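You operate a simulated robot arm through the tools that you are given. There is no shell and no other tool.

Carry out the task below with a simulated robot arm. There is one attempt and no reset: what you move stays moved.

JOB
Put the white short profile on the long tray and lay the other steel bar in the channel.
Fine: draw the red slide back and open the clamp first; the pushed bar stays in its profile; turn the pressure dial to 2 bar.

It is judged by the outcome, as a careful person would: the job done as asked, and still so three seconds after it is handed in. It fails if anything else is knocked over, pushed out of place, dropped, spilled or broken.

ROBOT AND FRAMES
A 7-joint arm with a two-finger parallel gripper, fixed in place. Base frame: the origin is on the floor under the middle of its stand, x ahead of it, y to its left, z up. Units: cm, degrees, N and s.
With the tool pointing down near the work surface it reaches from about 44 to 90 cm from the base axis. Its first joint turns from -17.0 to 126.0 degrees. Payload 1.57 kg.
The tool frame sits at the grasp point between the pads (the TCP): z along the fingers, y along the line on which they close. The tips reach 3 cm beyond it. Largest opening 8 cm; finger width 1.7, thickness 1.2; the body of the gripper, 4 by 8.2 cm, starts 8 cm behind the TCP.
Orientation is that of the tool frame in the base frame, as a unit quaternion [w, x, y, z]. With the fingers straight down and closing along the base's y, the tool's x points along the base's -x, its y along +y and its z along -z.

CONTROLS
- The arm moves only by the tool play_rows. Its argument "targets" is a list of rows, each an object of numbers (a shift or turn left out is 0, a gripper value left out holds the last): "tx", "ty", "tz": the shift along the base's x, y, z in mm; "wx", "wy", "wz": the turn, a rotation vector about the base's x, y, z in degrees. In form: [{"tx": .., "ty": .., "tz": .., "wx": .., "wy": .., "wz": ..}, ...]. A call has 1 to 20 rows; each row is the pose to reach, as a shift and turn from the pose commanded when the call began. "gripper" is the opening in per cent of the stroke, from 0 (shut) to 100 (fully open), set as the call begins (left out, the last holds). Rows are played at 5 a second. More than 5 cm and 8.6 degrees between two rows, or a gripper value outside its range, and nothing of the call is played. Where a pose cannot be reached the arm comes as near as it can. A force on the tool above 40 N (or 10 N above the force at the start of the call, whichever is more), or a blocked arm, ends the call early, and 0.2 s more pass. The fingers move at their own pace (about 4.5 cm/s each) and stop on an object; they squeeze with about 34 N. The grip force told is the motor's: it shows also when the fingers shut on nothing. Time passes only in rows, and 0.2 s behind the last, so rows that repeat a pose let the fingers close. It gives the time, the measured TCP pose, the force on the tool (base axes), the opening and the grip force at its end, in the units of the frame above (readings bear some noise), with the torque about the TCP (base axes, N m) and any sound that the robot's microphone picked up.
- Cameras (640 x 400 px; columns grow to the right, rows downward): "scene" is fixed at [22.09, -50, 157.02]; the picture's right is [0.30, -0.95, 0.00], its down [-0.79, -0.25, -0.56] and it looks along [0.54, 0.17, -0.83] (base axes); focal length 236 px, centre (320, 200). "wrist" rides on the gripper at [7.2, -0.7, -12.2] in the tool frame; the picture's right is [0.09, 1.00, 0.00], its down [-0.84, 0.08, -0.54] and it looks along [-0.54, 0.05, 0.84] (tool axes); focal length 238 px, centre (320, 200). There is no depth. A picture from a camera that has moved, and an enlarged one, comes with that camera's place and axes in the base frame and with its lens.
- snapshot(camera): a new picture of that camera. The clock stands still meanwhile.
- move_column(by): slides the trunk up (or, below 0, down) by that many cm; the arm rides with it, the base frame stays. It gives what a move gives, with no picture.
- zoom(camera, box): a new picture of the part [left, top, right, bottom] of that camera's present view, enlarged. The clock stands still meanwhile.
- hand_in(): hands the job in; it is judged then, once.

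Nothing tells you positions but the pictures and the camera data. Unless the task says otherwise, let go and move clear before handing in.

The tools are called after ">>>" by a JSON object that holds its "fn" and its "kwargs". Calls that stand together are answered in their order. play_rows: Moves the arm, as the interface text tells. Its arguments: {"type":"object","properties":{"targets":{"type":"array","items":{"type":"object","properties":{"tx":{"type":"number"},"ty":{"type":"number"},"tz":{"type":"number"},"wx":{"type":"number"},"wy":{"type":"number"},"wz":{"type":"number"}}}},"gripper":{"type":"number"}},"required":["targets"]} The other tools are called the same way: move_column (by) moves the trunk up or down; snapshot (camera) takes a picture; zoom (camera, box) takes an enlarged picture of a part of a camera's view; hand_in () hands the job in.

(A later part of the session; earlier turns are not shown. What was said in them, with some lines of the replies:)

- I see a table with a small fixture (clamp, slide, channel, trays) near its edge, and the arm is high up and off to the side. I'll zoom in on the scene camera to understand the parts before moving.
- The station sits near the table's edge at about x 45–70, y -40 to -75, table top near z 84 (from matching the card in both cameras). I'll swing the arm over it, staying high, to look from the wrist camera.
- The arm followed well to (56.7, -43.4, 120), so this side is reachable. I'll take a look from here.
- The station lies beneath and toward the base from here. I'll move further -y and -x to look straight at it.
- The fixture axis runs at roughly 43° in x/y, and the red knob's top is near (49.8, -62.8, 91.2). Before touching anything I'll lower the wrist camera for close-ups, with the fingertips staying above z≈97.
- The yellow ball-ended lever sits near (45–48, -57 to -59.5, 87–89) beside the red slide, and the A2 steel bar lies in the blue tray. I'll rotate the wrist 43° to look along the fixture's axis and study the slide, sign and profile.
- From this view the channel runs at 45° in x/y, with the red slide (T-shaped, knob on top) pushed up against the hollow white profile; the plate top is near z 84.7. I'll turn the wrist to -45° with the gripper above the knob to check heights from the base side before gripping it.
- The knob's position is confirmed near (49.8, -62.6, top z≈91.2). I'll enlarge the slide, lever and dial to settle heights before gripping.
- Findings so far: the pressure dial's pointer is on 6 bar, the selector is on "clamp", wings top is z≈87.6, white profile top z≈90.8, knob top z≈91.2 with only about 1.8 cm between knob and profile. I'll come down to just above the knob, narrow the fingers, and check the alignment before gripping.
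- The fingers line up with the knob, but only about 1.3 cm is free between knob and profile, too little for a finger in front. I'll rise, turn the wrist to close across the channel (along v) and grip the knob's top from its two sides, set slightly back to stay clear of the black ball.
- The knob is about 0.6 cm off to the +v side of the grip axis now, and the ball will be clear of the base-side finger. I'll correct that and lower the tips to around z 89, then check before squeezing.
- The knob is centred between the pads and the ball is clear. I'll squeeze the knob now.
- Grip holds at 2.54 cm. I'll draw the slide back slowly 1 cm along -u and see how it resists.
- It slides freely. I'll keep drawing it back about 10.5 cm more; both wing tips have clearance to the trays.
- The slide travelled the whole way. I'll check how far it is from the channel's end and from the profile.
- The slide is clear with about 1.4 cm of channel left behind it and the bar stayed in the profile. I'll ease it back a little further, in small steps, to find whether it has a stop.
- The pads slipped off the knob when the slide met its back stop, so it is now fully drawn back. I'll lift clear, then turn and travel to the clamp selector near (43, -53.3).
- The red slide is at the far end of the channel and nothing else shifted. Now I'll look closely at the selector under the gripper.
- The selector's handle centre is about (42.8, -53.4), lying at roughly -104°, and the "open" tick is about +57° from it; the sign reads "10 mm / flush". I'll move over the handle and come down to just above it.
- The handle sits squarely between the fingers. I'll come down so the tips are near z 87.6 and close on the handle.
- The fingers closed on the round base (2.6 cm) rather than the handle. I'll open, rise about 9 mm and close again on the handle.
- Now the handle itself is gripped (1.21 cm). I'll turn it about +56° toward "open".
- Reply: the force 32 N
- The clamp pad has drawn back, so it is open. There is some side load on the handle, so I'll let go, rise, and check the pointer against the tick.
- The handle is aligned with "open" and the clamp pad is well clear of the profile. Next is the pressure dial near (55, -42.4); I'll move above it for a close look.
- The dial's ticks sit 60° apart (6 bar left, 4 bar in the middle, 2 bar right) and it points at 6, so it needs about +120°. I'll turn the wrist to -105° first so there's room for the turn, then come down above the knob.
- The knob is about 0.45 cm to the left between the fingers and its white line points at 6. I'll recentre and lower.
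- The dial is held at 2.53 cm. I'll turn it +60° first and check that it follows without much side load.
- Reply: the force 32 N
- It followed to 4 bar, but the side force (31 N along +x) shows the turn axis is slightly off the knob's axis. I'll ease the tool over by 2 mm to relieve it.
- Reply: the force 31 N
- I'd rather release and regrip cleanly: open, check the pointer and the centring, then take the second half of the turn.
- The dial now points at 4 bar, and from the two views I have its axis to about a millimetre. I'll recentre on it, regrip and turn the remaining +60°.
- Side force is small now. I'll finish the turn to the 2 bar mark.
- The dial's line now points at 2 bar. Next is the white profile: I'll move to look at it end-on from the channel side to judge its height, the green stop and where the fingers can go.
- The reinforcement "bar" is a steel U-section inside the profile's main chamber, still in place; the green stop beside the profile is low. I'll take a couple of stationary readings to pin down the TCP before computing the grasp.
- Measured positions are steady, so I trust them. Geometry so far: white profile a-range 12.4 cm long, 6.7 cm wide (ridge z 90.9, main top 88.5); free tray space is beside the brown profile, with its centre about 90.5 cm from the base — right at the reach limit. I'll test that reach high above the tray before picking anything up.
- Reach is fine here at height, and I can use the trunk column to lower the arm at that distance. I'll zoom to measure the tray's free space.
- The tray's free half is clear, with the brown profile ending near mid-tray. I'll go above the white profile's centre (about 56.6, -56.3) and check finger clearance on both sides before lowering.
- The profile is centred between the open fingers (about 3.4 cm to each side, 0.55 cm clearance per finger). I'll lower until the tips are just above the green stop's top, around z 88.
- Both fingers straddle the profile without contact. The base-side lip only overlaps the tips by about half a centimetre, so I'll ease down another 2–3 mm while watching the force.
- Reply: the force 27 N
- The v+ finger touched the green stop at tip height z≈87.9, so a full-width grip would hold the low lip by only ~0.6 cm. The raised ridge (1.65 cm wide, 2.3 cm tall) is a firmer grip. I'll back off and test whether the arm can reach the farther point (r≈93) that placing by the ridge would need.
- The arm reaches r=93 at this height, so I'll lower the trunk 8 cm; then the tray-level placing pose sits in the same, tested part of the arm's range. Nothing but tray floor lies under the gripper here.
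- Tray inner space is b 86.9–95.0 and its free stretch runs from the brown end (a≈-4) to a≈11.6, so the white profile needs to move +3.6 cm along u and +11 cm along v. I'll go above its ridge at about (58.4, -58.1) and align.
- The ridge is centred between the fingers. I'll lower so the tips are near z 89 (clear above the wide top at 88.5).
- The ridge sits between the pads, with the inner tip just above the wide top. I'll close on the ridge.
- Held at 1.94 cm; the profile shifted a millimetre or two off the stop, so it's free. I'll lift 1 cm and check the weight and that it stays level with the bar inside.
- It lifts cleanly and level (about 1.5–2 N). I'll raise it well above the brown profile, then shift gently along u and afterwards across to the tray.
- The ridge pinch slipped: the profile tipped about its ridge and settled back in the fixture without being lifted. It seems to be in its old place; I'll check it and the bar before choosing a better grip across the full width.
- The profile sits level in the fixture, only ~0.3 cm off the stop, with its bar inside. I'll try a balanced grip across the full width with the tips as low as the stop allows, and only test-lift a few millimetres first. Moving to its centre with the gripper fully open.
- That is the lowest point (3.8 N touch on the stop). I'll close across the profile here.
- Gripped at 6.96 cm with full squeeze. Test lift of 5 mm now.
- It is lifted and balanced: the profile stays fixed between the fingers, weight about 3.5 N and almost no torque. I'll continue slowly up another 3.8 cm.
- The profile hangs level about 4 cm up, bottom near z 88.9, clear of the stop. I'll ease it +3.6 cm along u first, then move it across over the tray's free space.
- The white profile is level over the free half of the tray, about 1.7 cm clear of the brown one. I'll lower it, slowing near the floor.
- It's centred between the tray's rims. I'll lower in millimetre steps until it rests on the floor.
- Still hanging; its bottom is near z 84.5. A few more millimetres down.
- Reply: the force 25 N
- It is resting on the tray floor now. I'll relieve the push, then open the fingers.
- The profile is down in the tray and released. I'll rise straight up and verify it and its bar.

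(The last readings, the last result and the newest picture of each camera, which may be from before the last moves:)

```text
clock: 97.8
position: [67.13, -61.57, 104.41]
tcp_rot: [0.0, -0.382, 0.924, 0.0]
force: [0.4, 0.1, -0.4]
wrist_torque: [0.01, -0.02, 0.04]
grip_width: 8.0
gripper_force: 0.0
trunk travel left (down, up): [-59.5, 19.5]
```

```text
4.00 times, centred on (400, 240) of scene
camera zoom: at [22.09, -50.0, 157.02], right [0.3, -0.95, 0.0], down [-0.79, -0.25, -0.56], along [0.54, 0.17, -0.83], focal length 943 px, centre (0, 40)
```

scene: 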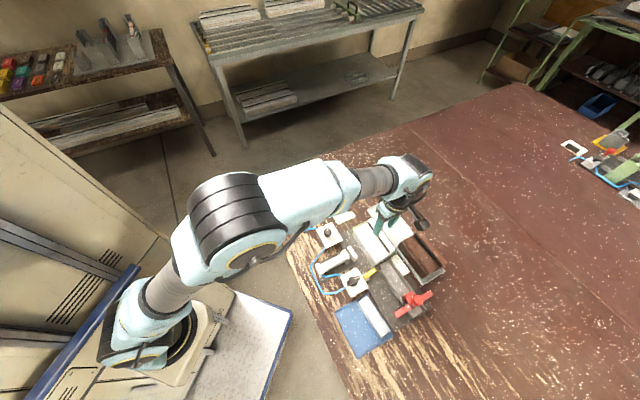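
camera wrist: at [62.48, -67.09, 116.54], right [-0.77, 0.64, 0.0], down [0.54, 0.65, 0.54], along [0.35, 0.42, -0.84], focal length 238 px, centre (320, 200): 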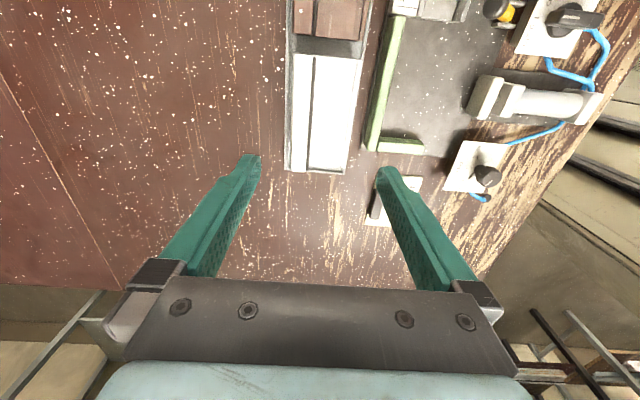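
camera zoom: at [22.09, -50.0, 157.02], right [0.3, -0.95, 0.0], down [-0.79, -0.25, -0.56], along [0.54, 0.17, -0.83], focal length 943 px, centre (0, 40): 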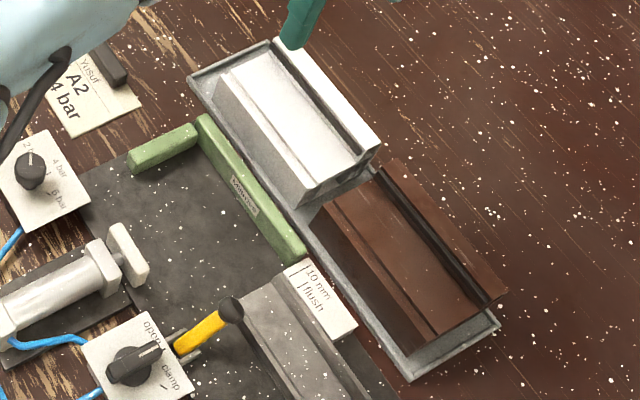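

The white profile rests flat in the tray beside the brown one. Now for the A2 steel bar: I'll travel at height to the blue tray and look at it closely.

>>> {"fn": "play_rows", "kwargs": {"targets": [{"tx": -30, "ty": 0}, {"tx": -75, "ty": 0}, {"tx": -120, "ty": 0}, {"tx": -165, "ty": 0}, {"tx": -210, "ty": 0}, {"tx": -255, "ty": 0}, {"tx": -290, "ty": 5}, {"tx": -310, "ty": 10}, {"tx": -310, "ty": 10}]}}

>>> {"fn": "snapshot", "kwargs": {"camera": "wrist"}}

>>> {"fn": "zoom", "kwargs": {"camera": "wrist", "box": [220, 60, 420, 200]}}

>>> {"fn": "snapshot", "kwargs": {"camera": "scene"}}

```text
clock: 99.8
position: [36.13, -60.43, 104.45]
tcp_rot: [0.0, -0.383, 0.924, 0.0]
force: [0.3, -0.1, 0.5]
wrist_torque: [-0.01, 0.01, 0.02]
grip_width: 7.99
gripper_force: 0.0
trunk travel left (down, up): [-59.5, 19.5]
```

```text
taken
camera wrist: at [31.48, -65.96, 116.56], right [-0.77, 0.64, 0.0], down [0.54, 0.65, 0.54], along [0.35, 0.42, -0.84], focal length 238 px, centre (320, 200)
```

wrist: 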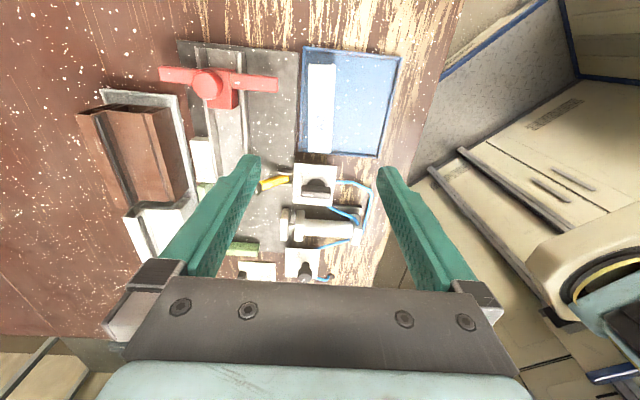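

```text
2.86 times, centred on (320, 130) of wrist
camera zoom: at [31.48, -65.96, 116.56], right [-0.77, 0.64, 0.0], down [0.54, 0.65, 0.54], along [0.35, 0.42, -0.84], focal length 681 px, centre (320, 400)
```

zoom: 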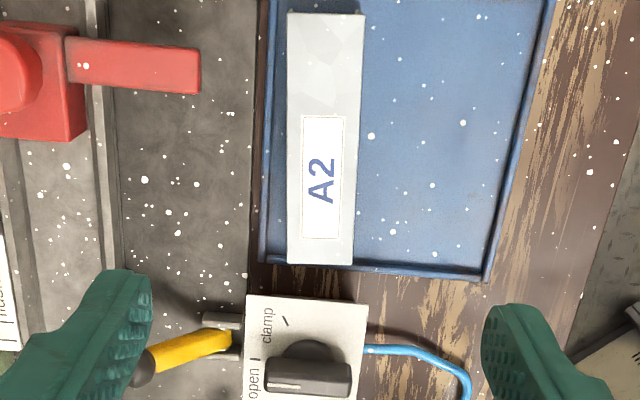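

```text
taken
```

scene: 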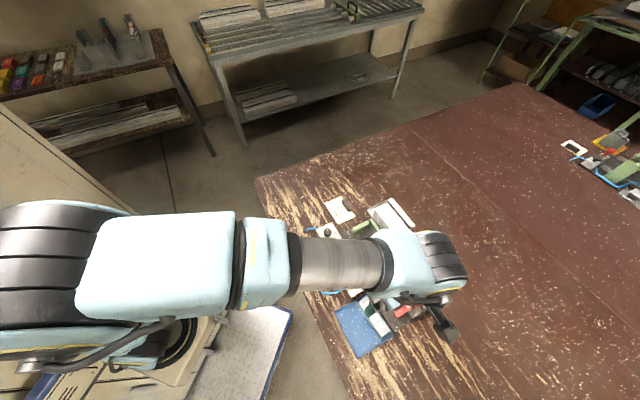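

The A2 bar lies web-up against the channel side of the blue tray: about 9.9 × 2.9 cm, top near z 87.2, centred at (35.7, -60.8) and turned about 49°. The channel's inner width is about 3.4 cm. I'll line up above the bar and look closer.

>>> {"fn": "play_rows", "kwargs": {"targets": [{"tx": -4.6, "ty": -3.5, "tz": -20, "wz": 3.8}, {"tx": -4.6, "ty": -3.5, "tz": -50, "wz": 3.8}, {"tx": -4.6, "ty": -3.5, "tz": -80, "wz": 3.8}, {"tx": -4.6, "ty": -3.5, "tz": -80, "wz": 3.8}], "gripper": 60}}

>>> {"fn": "snapshot", "kwargs": {"camera": "wrist"}}

>>> {"fn": "zoom", "kwargs": {"camera": "wrist", "box": [220, 60, 420, 200]}}

>>> {"fn": "zoom", "kwargs": {"camera": "wrist", "box": [60, 0, 300, 170]}}

```text
clock: 100.8
position: [35.59, -60.86, 96.43]
tcp_rot: [0.0, -0.413, 0.911, 0.0]
force: [-0.4, 0.3, 0.3]
wrist_torque: [-0.01, 0.0, -0.01]
grip_width: 4.79
gripper_force: 0.0
trunk travel left (down, up): [-59.5, 19.5]
```

```text
taken
camera wrist: at [31.29, -66.71, 108.51], right [-0.81, 0.59, 0.0], down [0.49, 0.68, 0.54], along [0.32, 0.44, -0.84], focal length 238 px, centre (320, 200)
```

wrist: 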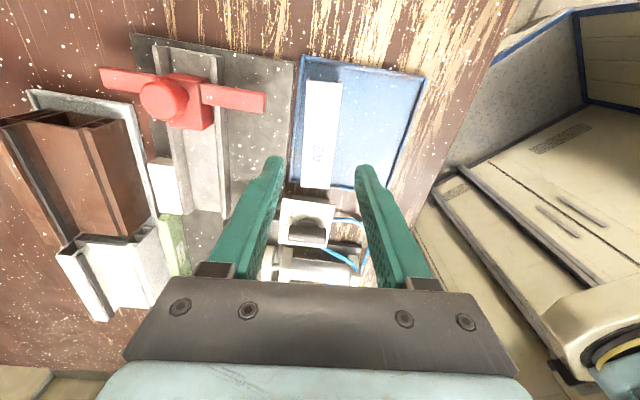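

```text
2.86 times, centred on (320, 130) of wrist
camera zoom: at [31.29, -66.71, 108.51], right [-0.81, 0.59, 0.0], down [0.49, 0.68, 0.54], along [0.32, 0.44, -0.84], focal length 681 px, centre (320, 400)
```

zoom: 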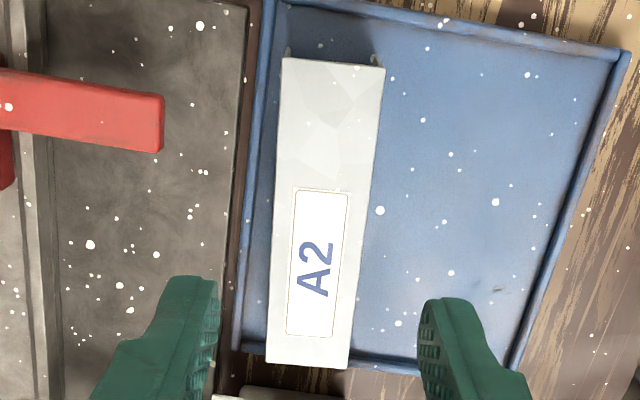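

```text
2.35 times, centred on (180, 85) of wrist
camera zoom: at [31.29, -66.71, 108.51], right [-0.81, 0.59, 0.0], down [0.49, 0.68, 0.54], along [0.32, 0.44, -0.84], focal length 561 px, centre (649, 471)
```

zoom: 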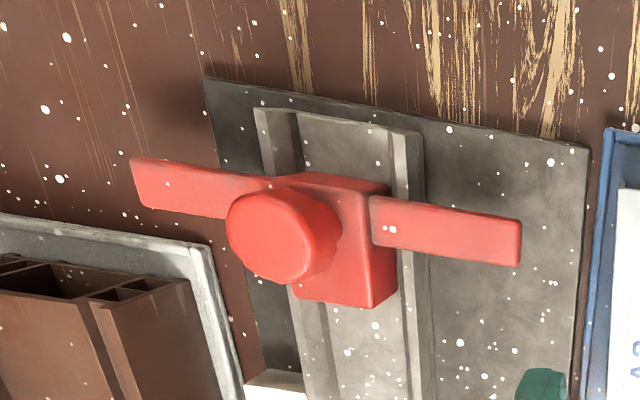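

The bar is centred under the open fingers and aligned with them. I'll lower until the tips are about 1.3 cm below its top, staying above the tray's rim.

>>> {"fn": "play_rows", "kwargs": {"targets": [{"tz": -25}, {"tz": -45}, {"tz": -60}, {"tz": -68}, {"tz": -73}, {"tz": -75}, {"tz": -75}]}}

>>> {"fn": "zoom", "kwargs": {"camera": "wrist", "box": [220, 60, 420, 200]}}

>>> {"fn": "zoom", "kwargs": {"camera": "scene", "box": [320, 270, 440, 370]}}

```text
clock: 102.4
position: [35.59, -60.85, 88.92]
tcp_rot: [0.0, -0.413, 0.911, 0.0]
force: [-0.3, 0.3, 0.4]
wrist_torque: [-0.03, 0.01, -0.02]
grip_width: 4.79
gripper_force: 0.1
trunk travel left (down, up): [-59.5, 19.5]
```

```text
2.86 times, centred on (320, 130) of wrist
camera zoom: at [31.37, -66.74, 101.05], right [-0.81, 0.59, 0.0], down [0.49, 0.68, 0.54], along [0.32, 0.44, -0.84], focal length 681 px, centre (320, 400)
```

zoom: 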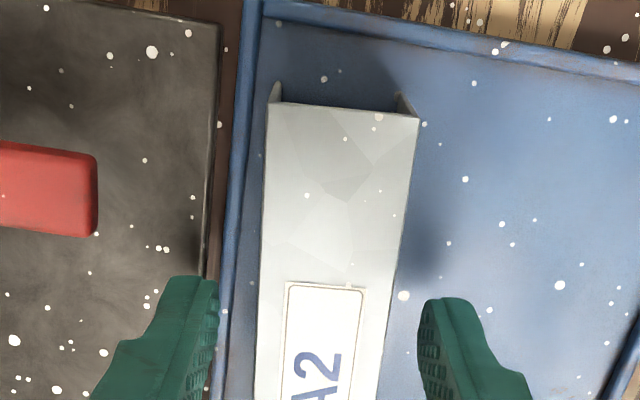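

```text
4.00 times, centred on (380, 320) of scene
camera zoom: at [22.09, -50.0, 157.02], right [0.3, -0.95, 0.0], down [-0.79, -0.25, -0.56], along [0.54, 0.17, -0.83], focal length 943 px, centre (80, -280)
```

zoom: 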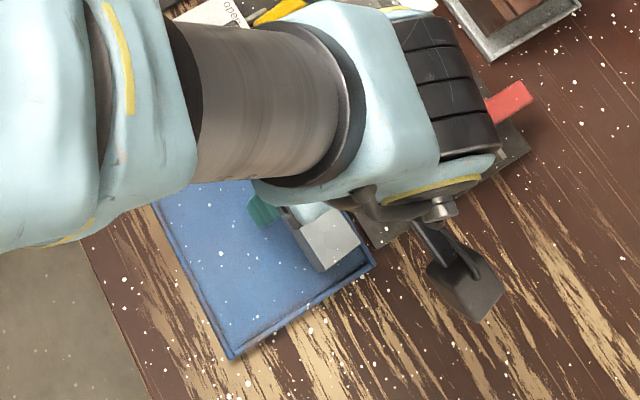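

The tips flank the bar about a centimetre below its top and above the tray rim. I'll close on it.

>>> {"fn": "play_rows", "kwargs": {"targets": [{"tz": 0}, {"tz": 0}, {"tz": 0}, {"tz": 0}], "gripper": 20}}

>>> {"fn": "zoom", "kwargs": {"camera": "wrist", "box": [220, 60, 420, 200]}}

```text
clock: 103.4
position: [35.71, -60.91, 88.88]
tcp_rot: [0.0, -0.413, 0.911, 0.0]
force: [0.8, -0.2, 0.0]
wrist_torque: [0.05, -0.05, 0.0]
grip_width: 2.95
gripper_force: 34.1
trunk travel left (down, up): [-59.5, 19.5]
```

```text
2.86 times, centred on (320, 130) of wrist
camera zoom: at [31.37, -66.74, 101.06], right [-0.81, 0.59, 0.0], down [0.49, 0.68, 0.54], along [0.32, 0.44, -0.84], focal length 681 px, centre (320, 400)
```

zoom: 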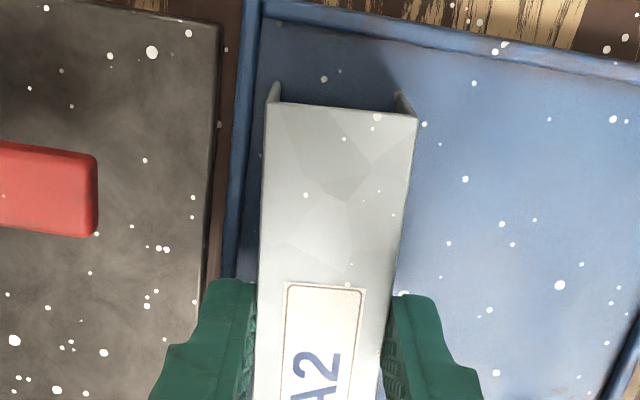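

Held at 2.95 cm. Test lift of 1 cm.

>>> {"fn": "play_rows", "kwargs": {"targets": [{"tz": 2}, {"tz": 4}, {"tz": 7}, {"tz": 10}, {"tz": 10}]}}

>>> {"fn": "zoom", "kwargs": {"camera": "wrist", "box": [220, 60, 420, 200]}}

```text
clock: 104.6
position: [35.45, -60.9, 89.87]
tcp_rot: [0.0, -0.413, 0.911, 0.001]
force: [1.1, -0.5, -1.2]
wrist_torque: [0.03, 0.0, 0.01]
grip_width: 2.91
gripper_force: 33.6
trunk travel left (down, up): [-59.5, 19.5]
```

```text
2.86 times, centred on (320, 130) of wrist
camera zoom: at [31.21, -66.67, 102.02], right [-0.81, 0.59, 0.0], down [0.49, 0.68, 0.54], along [0.32, 0.44, -0.84], focal length 681 px, centre (320, 400)
```

zoom: 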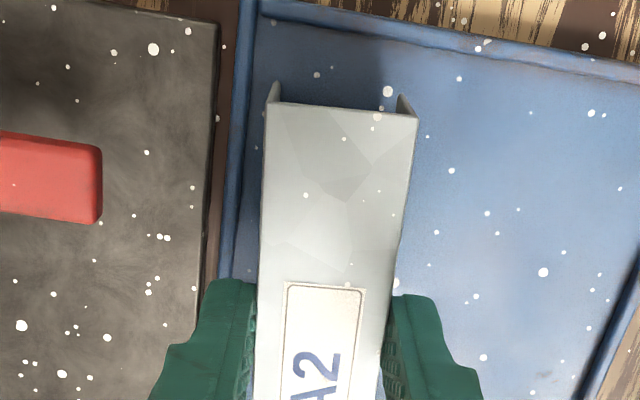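

The bar lifts cleanly and level. I'll raise it above everything, square it to the channel (45°) and carry it over to the channel's middle.

>>> {"fn": "play_rows", "kwargs": {"targets": [{"tz": 10}, {"tz": 25}, {"tz": 40}, {"tz": 55}, {"tz": 70}, {"tz": 82}, {"tz": 85}, {"tx": 12, "ty": -4, "tz": 85, "wz": -1}, {"tx": 28, "ty": -9, "tz": 85, "wz": -2}, {"tx": 44, "ty": -14, "tz": 85, "wz": -3}, {"tx": 60, "ty": -19, "tz": 85, "wz": -3.8}, {"tx": 76, "ty": -24, "tz": 85, "wz": -3.8}, {"tx": 92, "ty": -29, "tz": 85, "wz": -3.8}, {"tx": 108, "ty": -34, "tz": 85, "wz": -3.8}, {"tx": 119, "ty": -38, "tz": 85, "wz": -3.8}, {"tx": 124.2, "ty": -39.4, "tz": 85, "wz": -3.8}, {"tx": 124.2, "ty": -39.4, "tz": 85, "wz": -3.8}]}}

>>> {"fn": "snapshot", "kwargs": {"camera": "wrist"}}

>>> {"fn": "zoom", "kwargs": {"camera": "wrist", "box": [220, 60, 420, 260]}}

>>> {"fn": "zoom", "kwargs": {"camera": "scene", "box": [340, 220, 450, 320]}}

```text
clock: 108.2
position: [48.03, -65.06, 98.2]
tcp_rot: [0.0, -0.383, 0.924, 0.0]
force: [0.4, -0.1, -1.3]
wrist_torque: [-0.01, 0.02, 0.0]
grip_width: 2.95
gripper_force: 33.8
trunk travel left (down, up): [-59.5, 19.5]
```

```text
taken
camera wrist: at [43.4, -70.48, 110.32], right [-0.77, 0.64, 0.0], down [0.54, 0.65, 0.54], along [0.35, 0.42, -0.84], focal length 238 px, centre (320, 200)
```

wrist: 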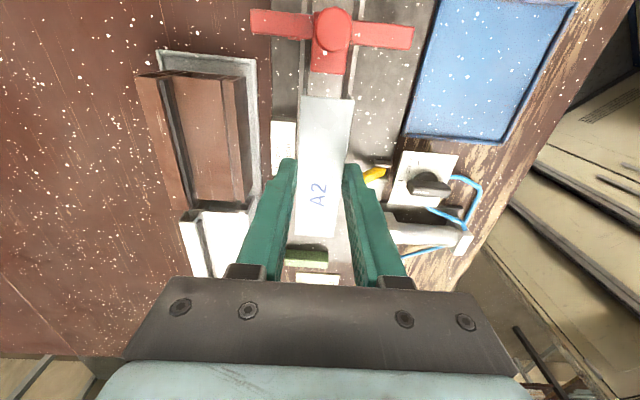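

```text
2.00 times, centred on (320, 160) of wrist
camera zoom: at [43.4, -70.48, 110.32], right [-0.77, 0.64, 0.0], down [0.54, 0.65, 0.54], along [0.35, 0.42, -0.84], focal length 477 px, centre (320, 280)
```

zoom: 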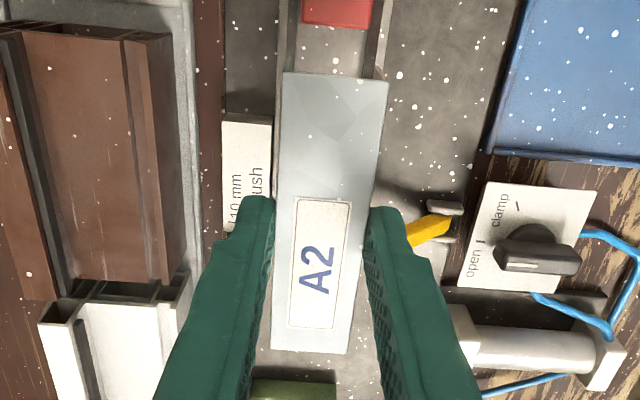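

```text
4.00 times, centred on (395, 270) of scene
camera zoom: at [22.09, -50.0, 157.02], right [0.3, -0.95, 0.0], down [-0.79, -0.25, -0.56], along [0.54, 0.17, -0.83], focal length 943 px, centre (20, -80)
```

zoom: 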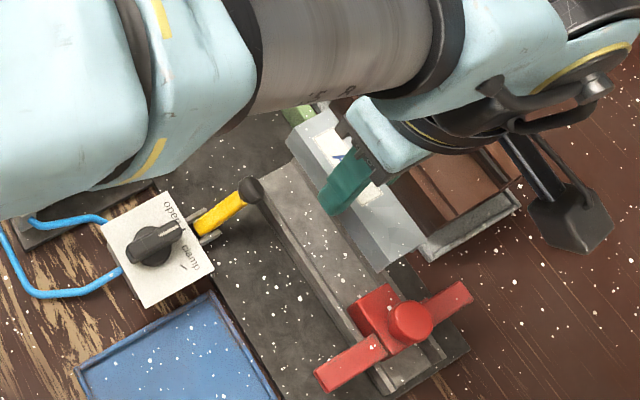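

The bar is above the channel. I'll zoom at its near end to measure its sideways offset from the rails.

>>> {"fn": "zoom", "kwargs": {"camera": "wrist", "box": [280, 50, 380, 115]}}

>>> {"fn": "zoom", "kwargs": {"camera": "wrist", "box": [260, 140, 380, 250]}}

```text
6.15 times, centred on (330, 82) of wrist
camera zoom: at [43.4, -70.48, 110.32], right [-0.77, 0.64, 0.0], down [0.54, 0.65, 0.54], along [0.35, 0.42, -0.84], focal length 1467 px, centre (258, 923)
```

zoom: 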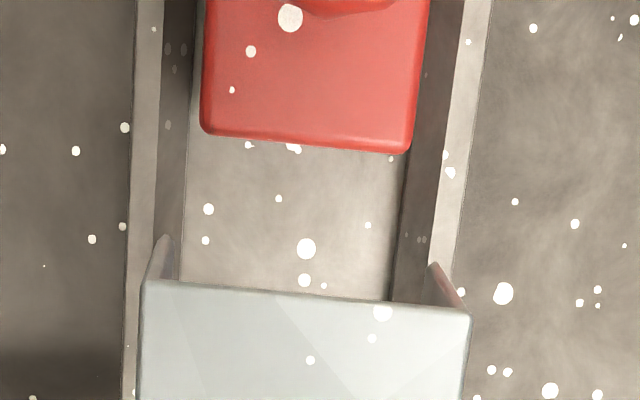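

```text
3.64 times, centred on (320, 195) of wrist
camera zoom: at [43.4, -70.48, 110.32], right [-0.77, 0.64, 0.0], down [0.54, 0.65, 0.54], along [0.35, 0.42, -0.84], focal length 867 px, centre (320, 218)
```

zoom: 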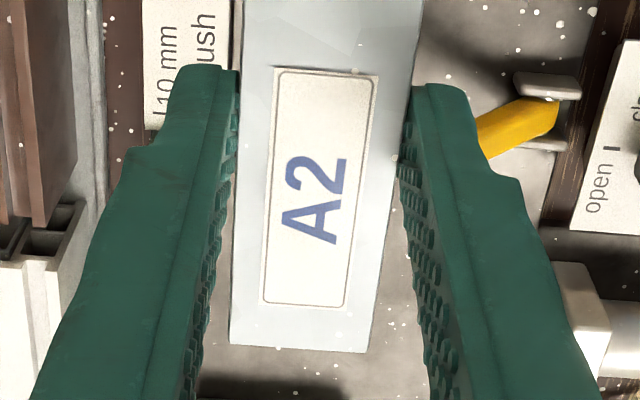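

The channel's centre is 0.14 cm to the base side of the bar and exactly parallel; the rails have sloped lead-ins. I'll shift by that amount (and 1.5 mm back), then lower to just above the rails.

>>> {"fn": "play_rows", "kwargs": {"targets": [{"tx": -2.1, "ty": 0, "tz": 0}, {"tx": -2.1, "ty": 0, "tz": -10}, {"tx": -2.1, "ty": 0, "tz": -20}, {"tx": -2.1, "ty": 0, "tz": -30}, {"tx": -2.1, "ty": 0, "tz": -40}, {"tx": -2.1, "ty": 0, "tz": -50}, {"tx": -2.1, "ty": 0, "tz": -58}, {"tx": -2.1, "ty": 0, "tz": -62}, {"tx": -2.1, "ty": 0, "tz": -62}]}}

>>> {"fn": "snapshot", "kwargs": {"camera": "wrist"}}

>>> {"fn": "zoom", "kwargs": {"camera": "wrist", "box": [270, 60, 370, 125]}}

>>> {"fn": "zoom", "kwargs": {"camera": "scene", "box": [360, 230, 430, 290]}}

```text
clock: 110.2
position: [47.76, -64.9, 92.01]
tcp_rot: [-0.001, -0.383, 0.924, 0.0]
force: [0.2, 1.1, -0.9]
wrist_torque: [0.0, -0.02, 0.0]
grip_width: 2.95
gripper_force: 34.0
trunk travel left (down, up): [-59.5, 19.5]
```

```text
taken
camera wrist: at [43.09, -70.42, 104.22], right [-0.77, 0.64, 0.0], down [0.54, 0.65, 0.54], along [0.35, 0.42, -0.84], focal length 238 px, centre (320, 200)
```

wrist: 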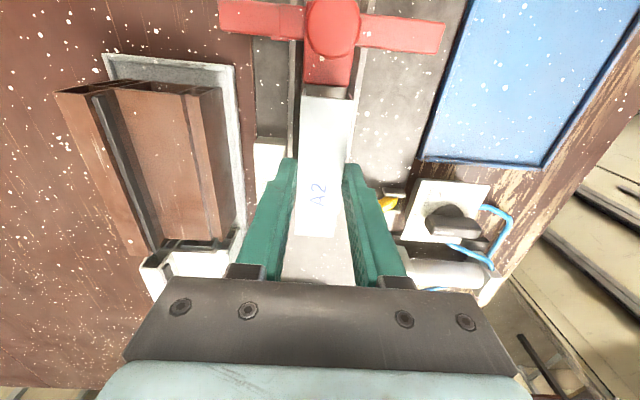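

```text
6.15 times, centred on (320, 92) of wrist
camera zoom: at [43.09, -70.42, 104.22], right [-0.77, 0.64, 0.0], down [0.54, 0.65, 0.54], along [0.35, 0.42, -0.84], focal length 1467 px, centre (320, 862)
```

zoom: 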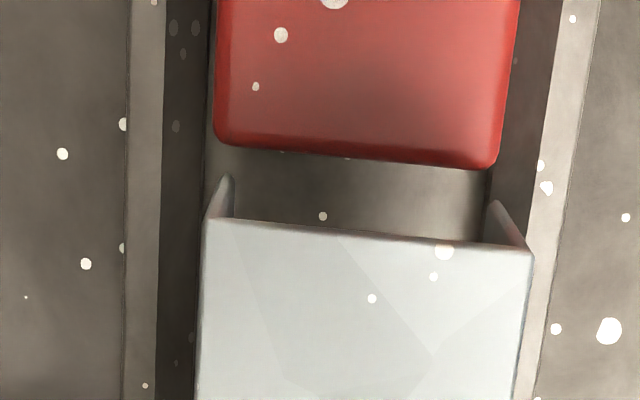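

```text
6.67 times, centred on (395, 260) of scene
camera zoom: at [22.09, -50.0, 157.02], right [0.3, -0.95, 0.0], down [-0.79, -0.25, -0.56], along [0.54, 0.17, -0.83], focal length 1572 px, centre (-180, -200)
```

zoom: 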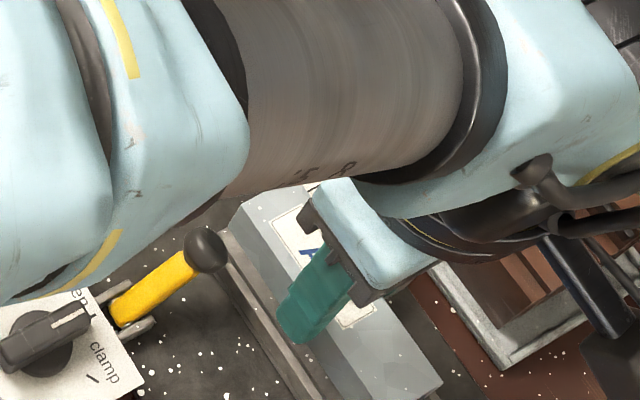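

Just above the rails now; the bar needs about 1.2 mm toward the far side and 1 mm forward. I'll correct that and lower gently.

>>> {"fn": "play_rows", "kwargs": {"targets": [{"tx": 1.6, "ty": -0.1, "tz": 0}, {"tx": 1.6, "ty": -0.1, "tz": -3}, {"tx": 1.6, "ty": -0.1, "tz": -6}, {"tx": 1.6, "ty": -0.1, "tz": -9}, {"tx": 1.6, "ty": -0.1, "tz": -11}, {"tx": 1.6, "ty": -0.1, "tz": -11}]}}

>>> {"fn": "zoom", "kwargs": {"camera": "wrist", "box": [270, 60, 370, 125]}}

```text
clock: 111.6
position: [47.99, -64.78, 90.97]
tcp_rot: [0.0, -0.383, 0.924, 0.001]
force: [0.3, 0.2, -1.7]
wrist_torque: [0.01, -0.02, 0.01]
grip_width: 3.0
gripper_force: 34.5
trunk travel left (down, up): [-59.5, 19.5]
```

```text
6.15 times, centred on (320, 92) of wrist
camera zoom: at [43.27, -70.4, 103.07], right [-0.77, 0.64, 0.0], down [0.54, 0.65, 0.54], along [0.35, 0.42, -0.84], focal length 1467 px, centre (320, 862)
```

zoom: 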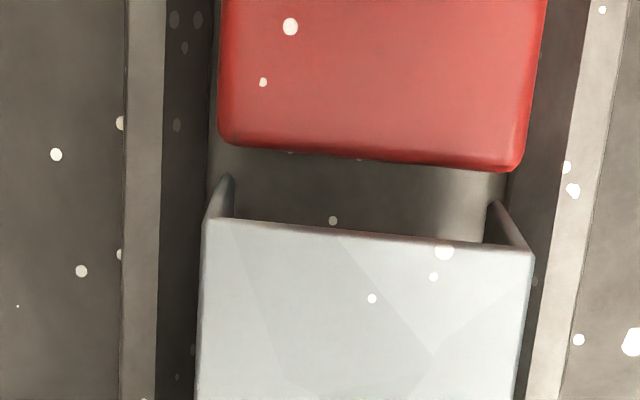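

The bar is now centred in the channel (within half a millimetre). Lowering in small steps until it touches the channel floor.

>>> {"fn": "play_rows", "kwargs": {"targets": [{"tz": -1}, {"tz": -2}, {"tz": -3}, {"tz": -4}, {"tz": -5}, {"tz": -5}]}}

>>> {"fn": "play_rows", "kwargs": {"targets": [{"tz": -1}, {"tz": -2}, {"tz": -2}]}}

>>> {"fn": "play_rows", "kwargs": {"targets": [{"tz": -1}, {"tz": -2}, {"tz": -2}]}}

>>> {"fn": "zoom", "kwargs": {"camera": "wrist", "box": [270, 60, 370, 125]}}

```text
clock: 113.0
position: [47.78, -64.79, 90.6]
tcp_rot: [0.0, -0.383, 0.924, 0.0]
force: [0.2, 0.1, -1.6]
wrist_torque: [-0.02, -0.04, 0.0]
grip_width: 2.96
gripper_force: 33.5
trunk travel left (down, up): [-59.5, 19.5]
```

```text
clock: 113.8
position: [47.89, -64.86, 90.23]
tcp_rot: [0.0, -0.383, 0.924, 0.001]
force: [0.2, -0.9, -1.0]
wrist_torque: [0.0, -0.03, 0.02]
grip_width: 2.98
gripper_force: 33.6
trunk travel left (down, up): [-59.5, 19.5]
```

```text
clock: 114.6
position: [47.93, -64.89, 90.01]
tcp_rot: [0.0, -0.383, 0.924, 0.0]
force: [0.0, -1.2, -1.2]
wrist_torque: [0.01, 0.01, 0.01]
grip_width: 2.94
gripper_force: 34.5
trunk travel left (down, up): [-59.5, 19.5]
```

```text
6.15 times, centred on (320, 92) of wrist
camera zoom: at [43.21, -70.3, 102.17], right [-0.77, 0.64, 0.0], down [0.54, 0.65, 0.54], along [0.35, 0.42, -0.84], focal length 1467 px, centre (320, 862)
```

zoom: 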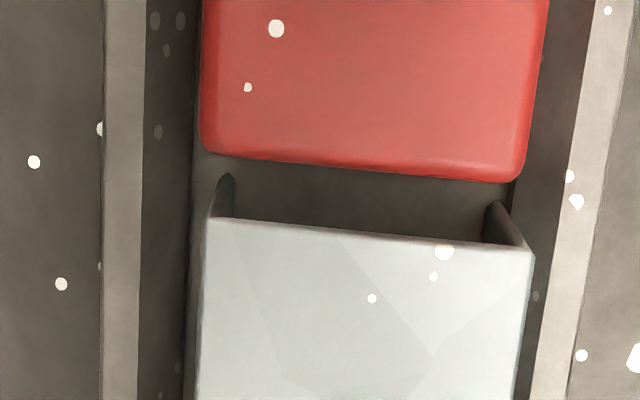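

>>> {"fn": "play_rows", "kwargs": {"targets": [{"tx": 0.5, "ty": -0.5, "tz": -1}, {"tx": 0.5, "ty": -0.5, "tz": -2}, {"tx": 0.5, "ty": -0.5, "tz": -2}]}}

>>> {"fn": "play_rows", "kwargs": {"targets": [{"tz": -1}, {"tz": -2}, {"tz": -2}]}}

>>> {"fn": "play_rows", "kwargs": {"targets": [{"tz": -1}, {"tz": -1}]}}

```text
clock: 115.4
position: [47.91, -64.81, 89.93]
tcp_rot: [0.001, -0.382, 0.924, -0.001]
force: [-2.7, 1.8, 9.2]
wrist_torque: [0.47, -0.17, 0.13]
grip_width: 2.96
gripper_force: 34.3
trunk travel left (down, up): [-59.5, 19.5]
```

```text
clock: 116.2
position: [47.97, -64.93, 89.95]
tcp_rot: [0.001, -0.383, 0.924, -0.001]
force: [-6.0, 5.7, 21.9]
wrist_torque: [0.12, 0.19, 0.05]
grip_width: 2.96
gripper_force: 34.6
trunk travel left (down, up): [-59.5, 19.5]
```

```text
clock: 116.8
position: [47.96, -64.9, 89.75]
tcp_rot: [0.001, -0.382, 0.924, 0.0]
force: [-6.2, 6.3, 22.1]
wrist_torque: [0.14, 0.25, -0.06]
grip_width: 2.96
gripper_force: 33.4
trunk travel left (down, up): [-59.5, 19.5]
```

It's resting on the channel floor (22 N push, evenly spread). I'll relieve the push and check the view before letting go.

>>> {"fn": "play_rows", "kwargs": {"targets": [{"tx": -0.5, "ty": 0.5, "tz": 2}, {"tx": -0.5, "ty": 0.5, "tz": 3}, {"tx": -0.5, "ty": 0.5, "tz": 3}]}}

>>> {"fn": "zoom", "kwargs": {"camera": "wrist", "box": [270, 60, 370, 125]}}

>>> {"fn": "zoom", "kwargs": {"camera": "wrist", "box": [260, 160, 380, 270]}}

>>> {"fn": "zoom", "kwargs": {"camera": "scene", "box": [360, 230, 430, 290]}}

```text
clock: 117.6
position: [47.8, -64.75, 89.75]
tcp_rot: [-0.001, -0.383, 0.924, 0.001]
force: [-0.2, 0.4, 1.1]
wrist_torque: [-0.14, 0.02, 0.03]
grip_width: 2.95
gripper_force: 34.5
trunk travel left (down, up): [-59.5, 19.5]
```

```text
6.15 times, centred on (320, 92) of wrist
camera zoom: at [43.21, -70.39, 101.92], right [-0.77, 0.64, 0.0], down [0.54, 0.65, 0.54], along [0.35, 0.42, -0.84], focal length 1467 px, centre (320, 862)
```

zoom: 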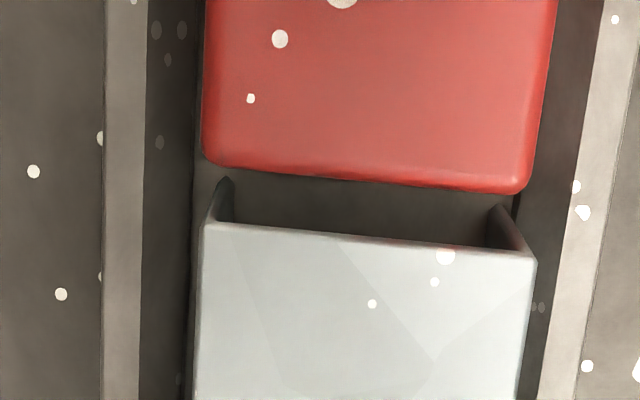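

```text
3.64 times, centred on (320, 215) of wrist
camera zoom: at [43.21, -70.39, 101.92], right [-0.77, 0.64, 0.0], down [0.54, 0.65, 0.54], along [0.35, 0.42, -0.84], focal length 867 px, centre (320, 146)
```

zoom: 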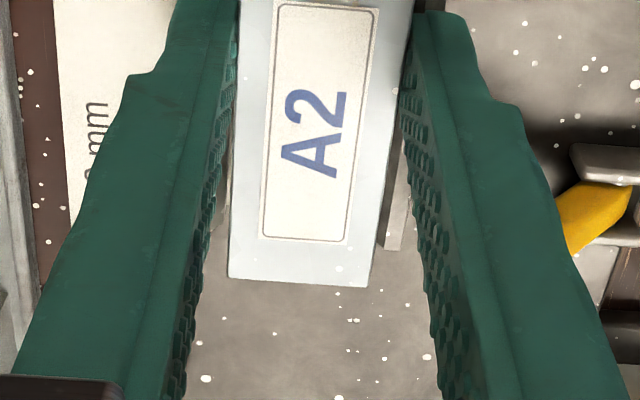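

```text
6.67 times, centred on (395, 260) of scene
camera zoom: at [22.09, -50.0, 157.02], right [0.3, -0.95, 0.0], down [-0.79, -0.25, -0.56], along [0.54, 0.17, -0.83], focal length 1572 px, centre (-180, -200)
```

zoom: 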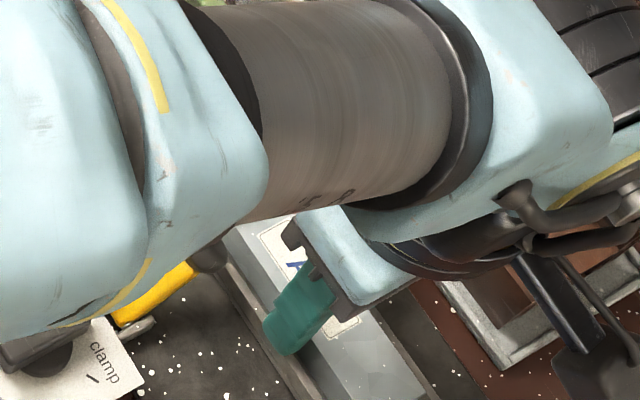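

The bar lies in the channel between slide and rail end, with almost no load on the tool. I'll open the fingers a little and rise straight up.

>>> {"fn": "play_rows", "kwargs": {"targets": [{"tz": 0}, {"tz": 0}, {"tz": 0}], "gripper": 48}}

>>> {"fn": "play_rows", "kwargs": {"targets": [{"tz": 3}, {"tz": 8}, {"tz": 18}, {"tz": 35}, {"tz": 70}, {"tz": 110}, {"tz": 150}]}}

>>> {"fn": "snapshot", "kwargs": {"camera": "wrist"}}

>>> {"fn": "zoom", "kwargs": {"camera": "wrist", "box": [240, 20, 400, 160]}}

>>> {"fn": "zoom", "kwargs": {"camera": "scene", "box": [330, 230, 450, 330]}}

```text
clock: 118.4
position: [47.81, -64.96, 89.87]
tcp_rot: [0.0, -0.382, 0.924, 0.0]
force: [-0.3, 0.6, -0.3]
wrist_torque: [-0.02, -0.01, 0.0]
grip_width: 3.79
gripper_force: 0.1
trunk travel left (down, up): [-59.5, 19.5]
```

```text
clock: 120.0
position: [48.06, -65.04, 104.76]
tcp_rot: [0.001, -0.382, 0.924, 0.0]
force: [-0.2, -0.7, -0.8]
wrist_torque: [0.03, 0.0, 0.03]
grip_width: 3.83
gripper_force: 0.1
trunk travel left (down, up): [-59.5, 19.5]
```

```text
taken
camera wrist: at [43.35, -70.63, 116.88], right [-0.77, 0.64, 0.0], down [0.54, 0.65, 0.54], along [0.35, 0.42, -0.84], focal length 238 px, centre (320, 200)
```

wrist: 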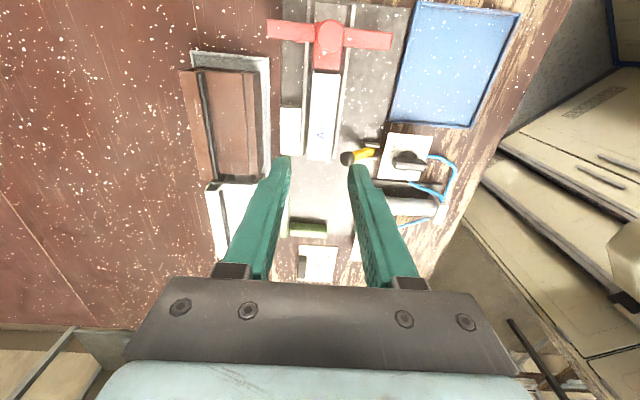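

```text
2.86 times, centred on (320, 90) of wrist
camera zoom: at [43.35, -70.63, 116.88], right [-0.77, 0.64, 0.0], down [0.54, 0.65, 0.54], along [0.35, 0.42, -0.84], focal length 681 px, centre (320, 514)
```

zoom: 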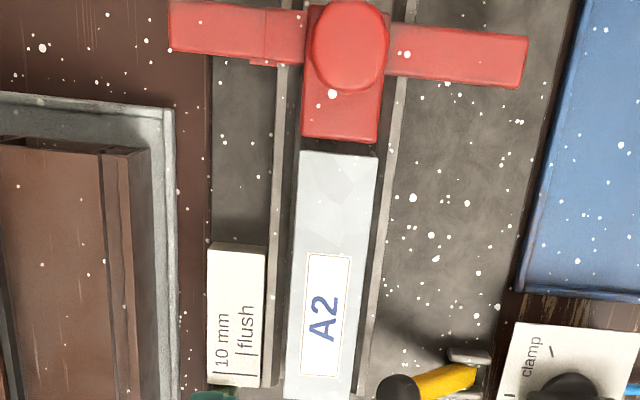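

```text
4.00 times, centred on (390, 280) of scene
camera zoom: at [22.09, -50.0, 157.02], right [0.3, -0.95, 0.0], down [-0.79, -0.25, -0.56], along [0.54, 0.17, -0.83], focal length 943 px, centre (40, -120)
```

zoom: 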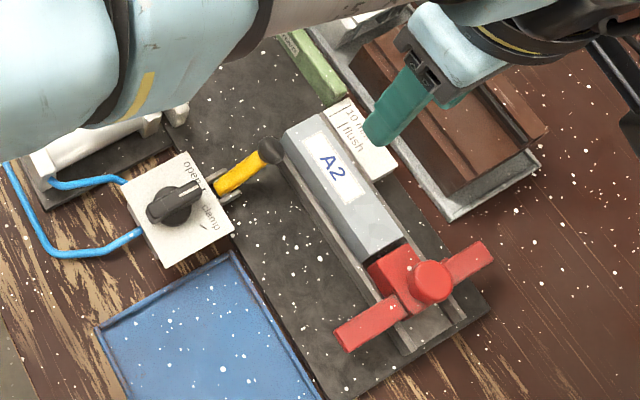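

The A2 bar lies in the channel between the drawn-back slide and the rail end, web up. I'll now verify the white profile and its inserted bar from the tray side.

>>> {"fn": "play_rows", "kwargs": {"targets": [{"tx": 30, "ty": -8}, {"tx": 60, "ty": -16}, {"tx": 90, "ty": -24}, {"tx": 115, "ty": -30}, {"tx": 115, "ty": -30}]}}

>>> {"fn": "snapshot", "kwargs": {"camera": "wrist"}}

>>> {"fn": "zoom", "kwargs": {"camera": "wrist", "box": [270, 120, 370, 190]}}

>>> {"fn": "zoom", "kwargs": {"camera": "wrist", "box": [370, 50, 530, 190]}}

```text
clock: 121.2
position: [59.44, -68.07, 105.0]
tcp_rot: [0.0, -0.383, 0.924, 0.0]
force: [-0.9, 0.6, -0.7]
wrist_torque: [-0.01, 0.01, -0.03]
grip_width: 3.83
gripper_force: 0.1
trunk travel left (down, up): [-59.5, 19.5]
```

```text
taken
camera wrist: at [54.7, -73.64, 117.01], right [-0.77, 0.64, 0.0], down [0.54, 0.65, 0.54], along [0.35, 0.42, -0.84], focal length 238 px, centre (320, 200)
```

wrist: 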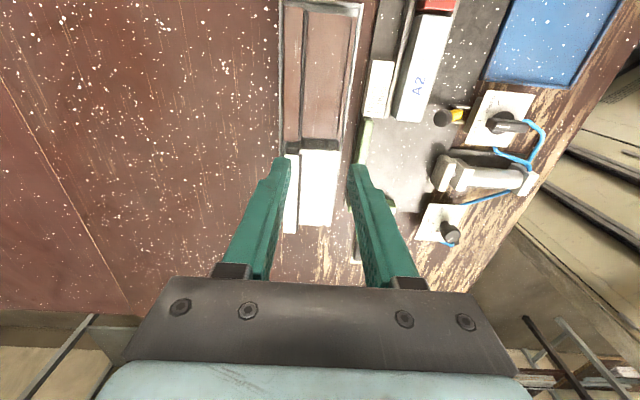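

```text
5.71 times, centred on (320, 155) of wrist
camera zoom: at [54.7, -73.64, 117.01], right [-0.77, 0.64, 0.0], down [0.54, 0.65, 0.54], along [0.35, 0.42, -0.84], focal length 1362 px, centre (320, 457)
```

zoom: 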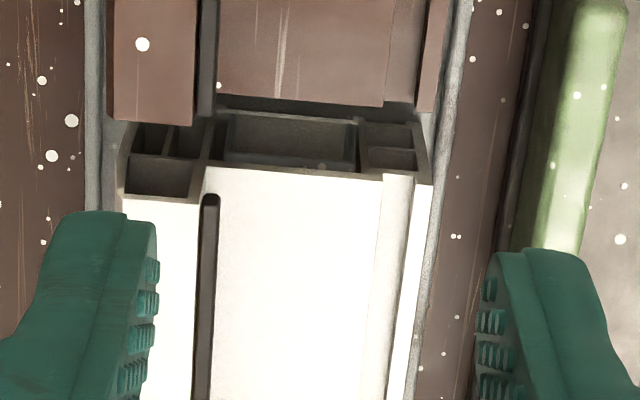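

```text
2.86 times, centred on (450, 120) of wrist
camera zoom: at [54.7, -73.64, 117.01], right [-0.77, 0.64, 0.0], down [0.54, 0.65, 0.54], along [0.35, 0.42, -0.84], focal length 681 px, centre (-51, 429)
```

zoom: 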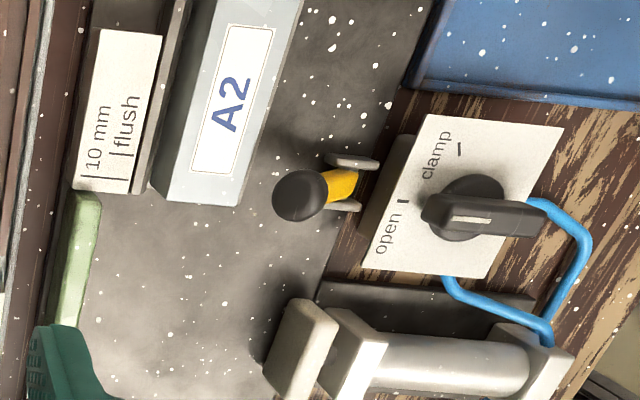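

The steel insert is still inside the white profile, and the profile sits between the tray rims. Let me check the dial and the whole layout once more.

>>> {"fn": "zoom", "kwargs": {"camera": "wrist", "box": [400, 180, 500, 260]}}

>>> {"fn": "zoom", "kwargs": {"camera": "scene", "box": [290, 180, 460, 370]}}

>>> {"fn": "zoom", "kwargs": {"camera": "scene", "box": [310, 205, 370, 250]}}

```text
5.00 times, centred on (450, 220) of wrist
camera zoom: at [54.7, -73.64, 117.01], right [-0.77, 0.64, 0.0], down [0.54, 0.65, 0.54], along [0.35, 0.42, -0.84], focal length 1192 px, centre (-330, 100)
```

zoom: 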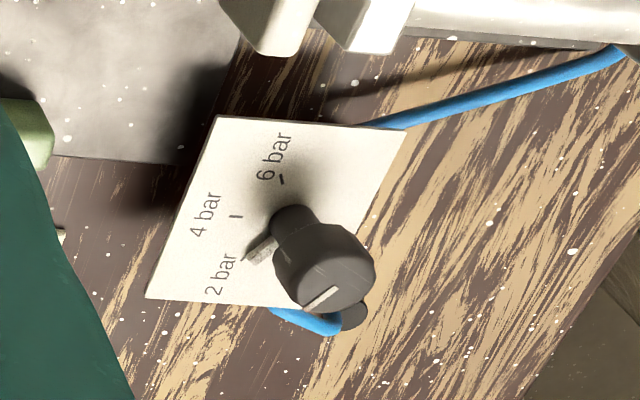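

```text
2.11 times, centred on (375, 275) of scene
camera zoom: at [22.09, -50.0, 157.02], right [0.3, -0.95, 0.0], down [-0.79, -0.25, -0.56], along [0.54, 0.17, -0.83], focal length 496 px, centre (204, 42)
```

zoom: 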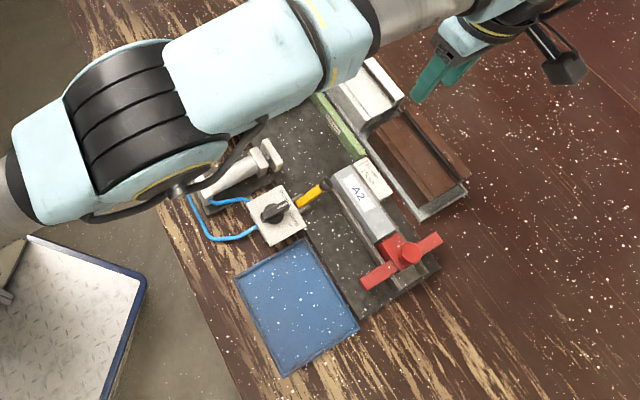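

```text
8.89 times, centred on (340, 228) of scene
camera zoom: at [22.09, -50.0, 157.02], right [0.3, -0.95, 0.0], down [-0.79, -0.25, -0.56], along [0.54, 0.17, -0.83], focal length 2096 px, centre (142, -44)
```

zoom: 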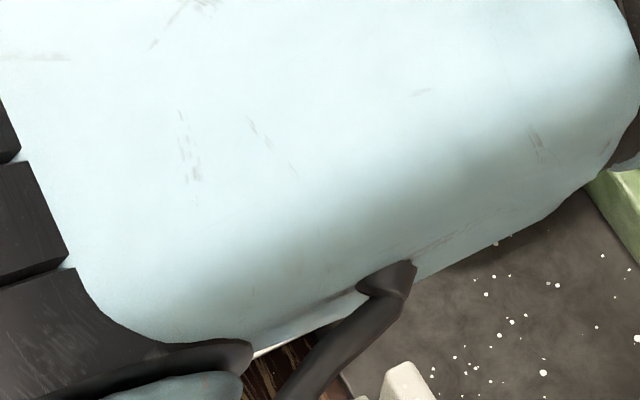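

The dial's pointer sits on the 2 bar tick. Now I'll raise the arm and swing it clear of the station, then take a last look at everything.

>>> {"fn": "play_rows", "kwargs": {"targets": [{"tz": 40}, {"tz": 80}, {"tz": 120}, {"tx": 8, "ty": 40, "tz": 130}, {"tx": 16, "ty": 80, "tz": 130}, {"tx": 24, "ty": 120, "tz": 130}, {"tx": 32, "ty": 160, "tz": 130}, {"tx": 40, "ty": 200, "tz": 130}, {"tx": 48, "ty": 240, "tz": 130}, {"tx": 56, "ty": 280, "tz": 130}, {"tx": 64, "ty": 320, "tz": 130}, {"tx": 72, "ty": 360, "tz": 130}, {"tx": 80, "ty": 400, "tz": 130}, {"tx": 85, "ty": 440, "tz": 130}, {"tx": 90, "ty": 480, "tz": 130}, {"tx": 95, "ty": 520, "tz": 130}]}}

>>> {"fn": "snapshot", "kwargs": {"camera": "scene"}}

>>> {"fn": "zoom", "kwargs": {"camera": "scene", "box": [290, 180, 460, 370]}}

>>> {"fn": "zoom", "kwargs": {"camera": "scene", "box": [350, 190, 450, 290]}}

>>> {"fn": "zoom", "kwargs": {"camera": "scene", "box": [310, 205, 370, 250]}}

>>> {"fn": "zoom", "kwargs": {"camera": "scene", "box": [340, 240, 440, 320]}}

```text
clock: 124.6
position: [69.01, -15.75, 118.01]
tcp_rot: [0.0, -0.381, 0.925, 0.0]
force: [-1.1, 0.2, -0.6]
wrist_torque: [0.05, 0.02, 0.01]
grip_width: 3.84
gripper_force: 0.1
out of reach, approached as far as the arm can: row 2, 3, 4
trunk travel left (down, up): [-59.5, 19.5]
```

```text
taken
```

scene: 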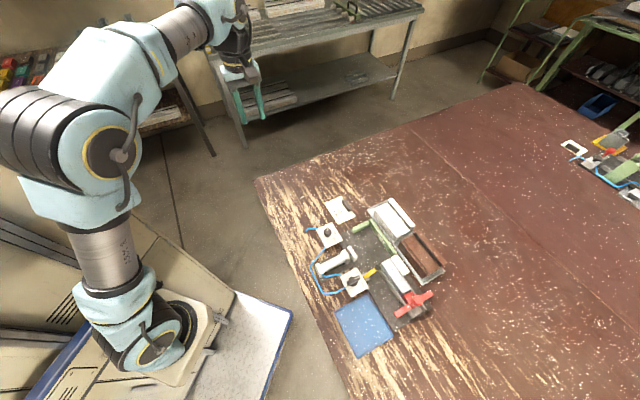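

```text
2.11 times, centred on (375, 275) of scene
camera zoom: at [22.09, -50.0, 157.02], right [0.3, -0.95, 0.0], down [-0.79, -0.25, -0.56], along [0.54, 0.17, -0.83], focal length 496 px, centre (204, 42)
```

zoom: 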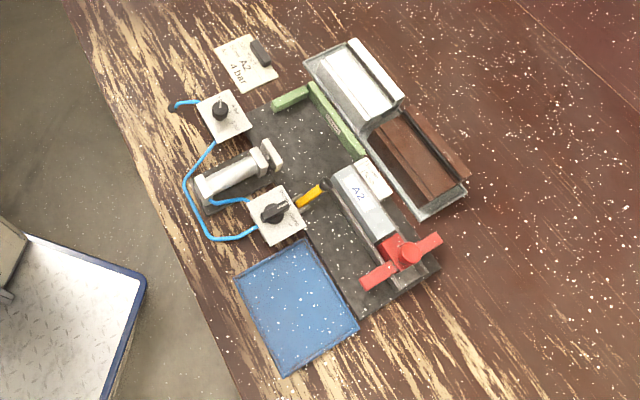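

```text
4.00 times, centred on (400, 240) of scene
camera zoom: at [22.09, -50.0, 157.02], right [0.3, -0.95, 0.0], down [-0.79, -0.25, -0.56], along [0.54, 0.17, -0.83], focal length 943 px, centre (0, 40)
```

zoom: 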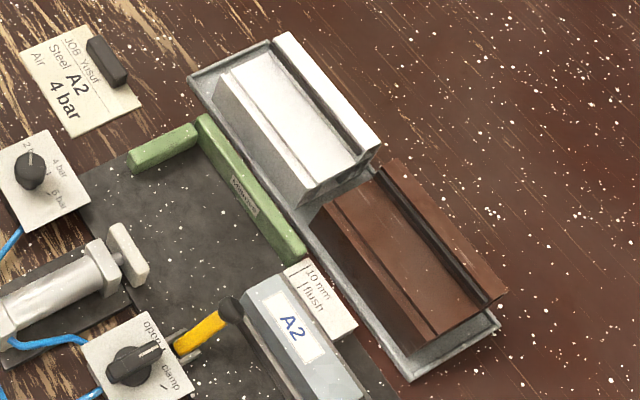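

```text
8.89 times, centred on (340, 228) of scene
camera zoom: at [22.09, -50.0, 157.02], right [0.3, -0.95, 0.0], down [-0.79, -0.25, -0.56], along [0.54, 0.17, -0.83], focal length 2096 px, centre (142, -44)
```

zoom: 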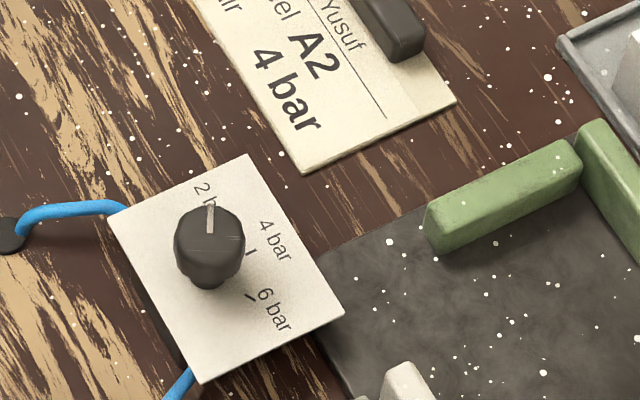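

```text
5.00 times, centred on (390, 280) of scene
camera zoom: at [22.09, -50.0, 157.02], right [0.3, -0.95, 0.0], down [-0.79, -0.25, -0.56], along [0.54, 0.17, -0.83], focal length 1179 px, centre (-30, -200)
```

zoom: 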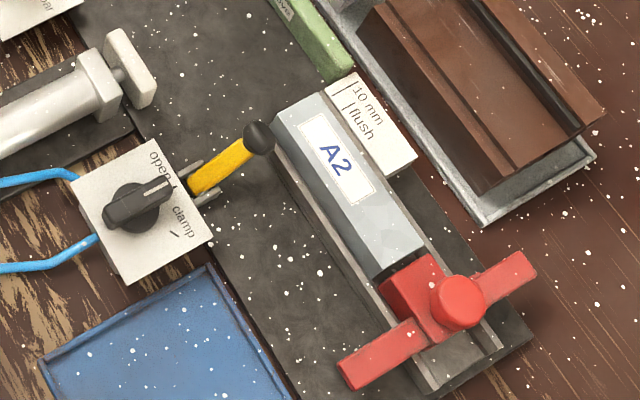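

Everything is in place. The red slide is fully back and the clamp is open. The white profile, with its bar inside, is in the long tray beside the brown one. The A2 bar lies in the channel and the dial reads 2 bar, as you asked, although the job card says 4 bar. The arm is clear with nothing held, so I'm handing in.

>>> {"fn": "hand_in", "kwargs": {}}

```text
The job is handed in.
```

The job is done and handed in. The final pictures show everything in place:

- **Red slide and clamp:** I drew the slide back to its stop and turned the selector to "open" before moving the profile.
- **White profile:** it sits on the long tray beside the brown one, with its pushed bar still inside.
- **Other steel bar (A2):** it lies in the channel, between the slide and the end of the rails.
- **Pressure dial:** it points to 2 bar.

**Grip slip:** my first grip on the white profile slipped. One side tipped up about a centimetre and settled back into the fixture. I then took hold of it across its full width, and that grip held all the way to the tray.

**Job card:** the card on the table (job Yusuf) says 4 bar for A2. I followed your instruction of 2 bar, so check that before anyone runs the job.
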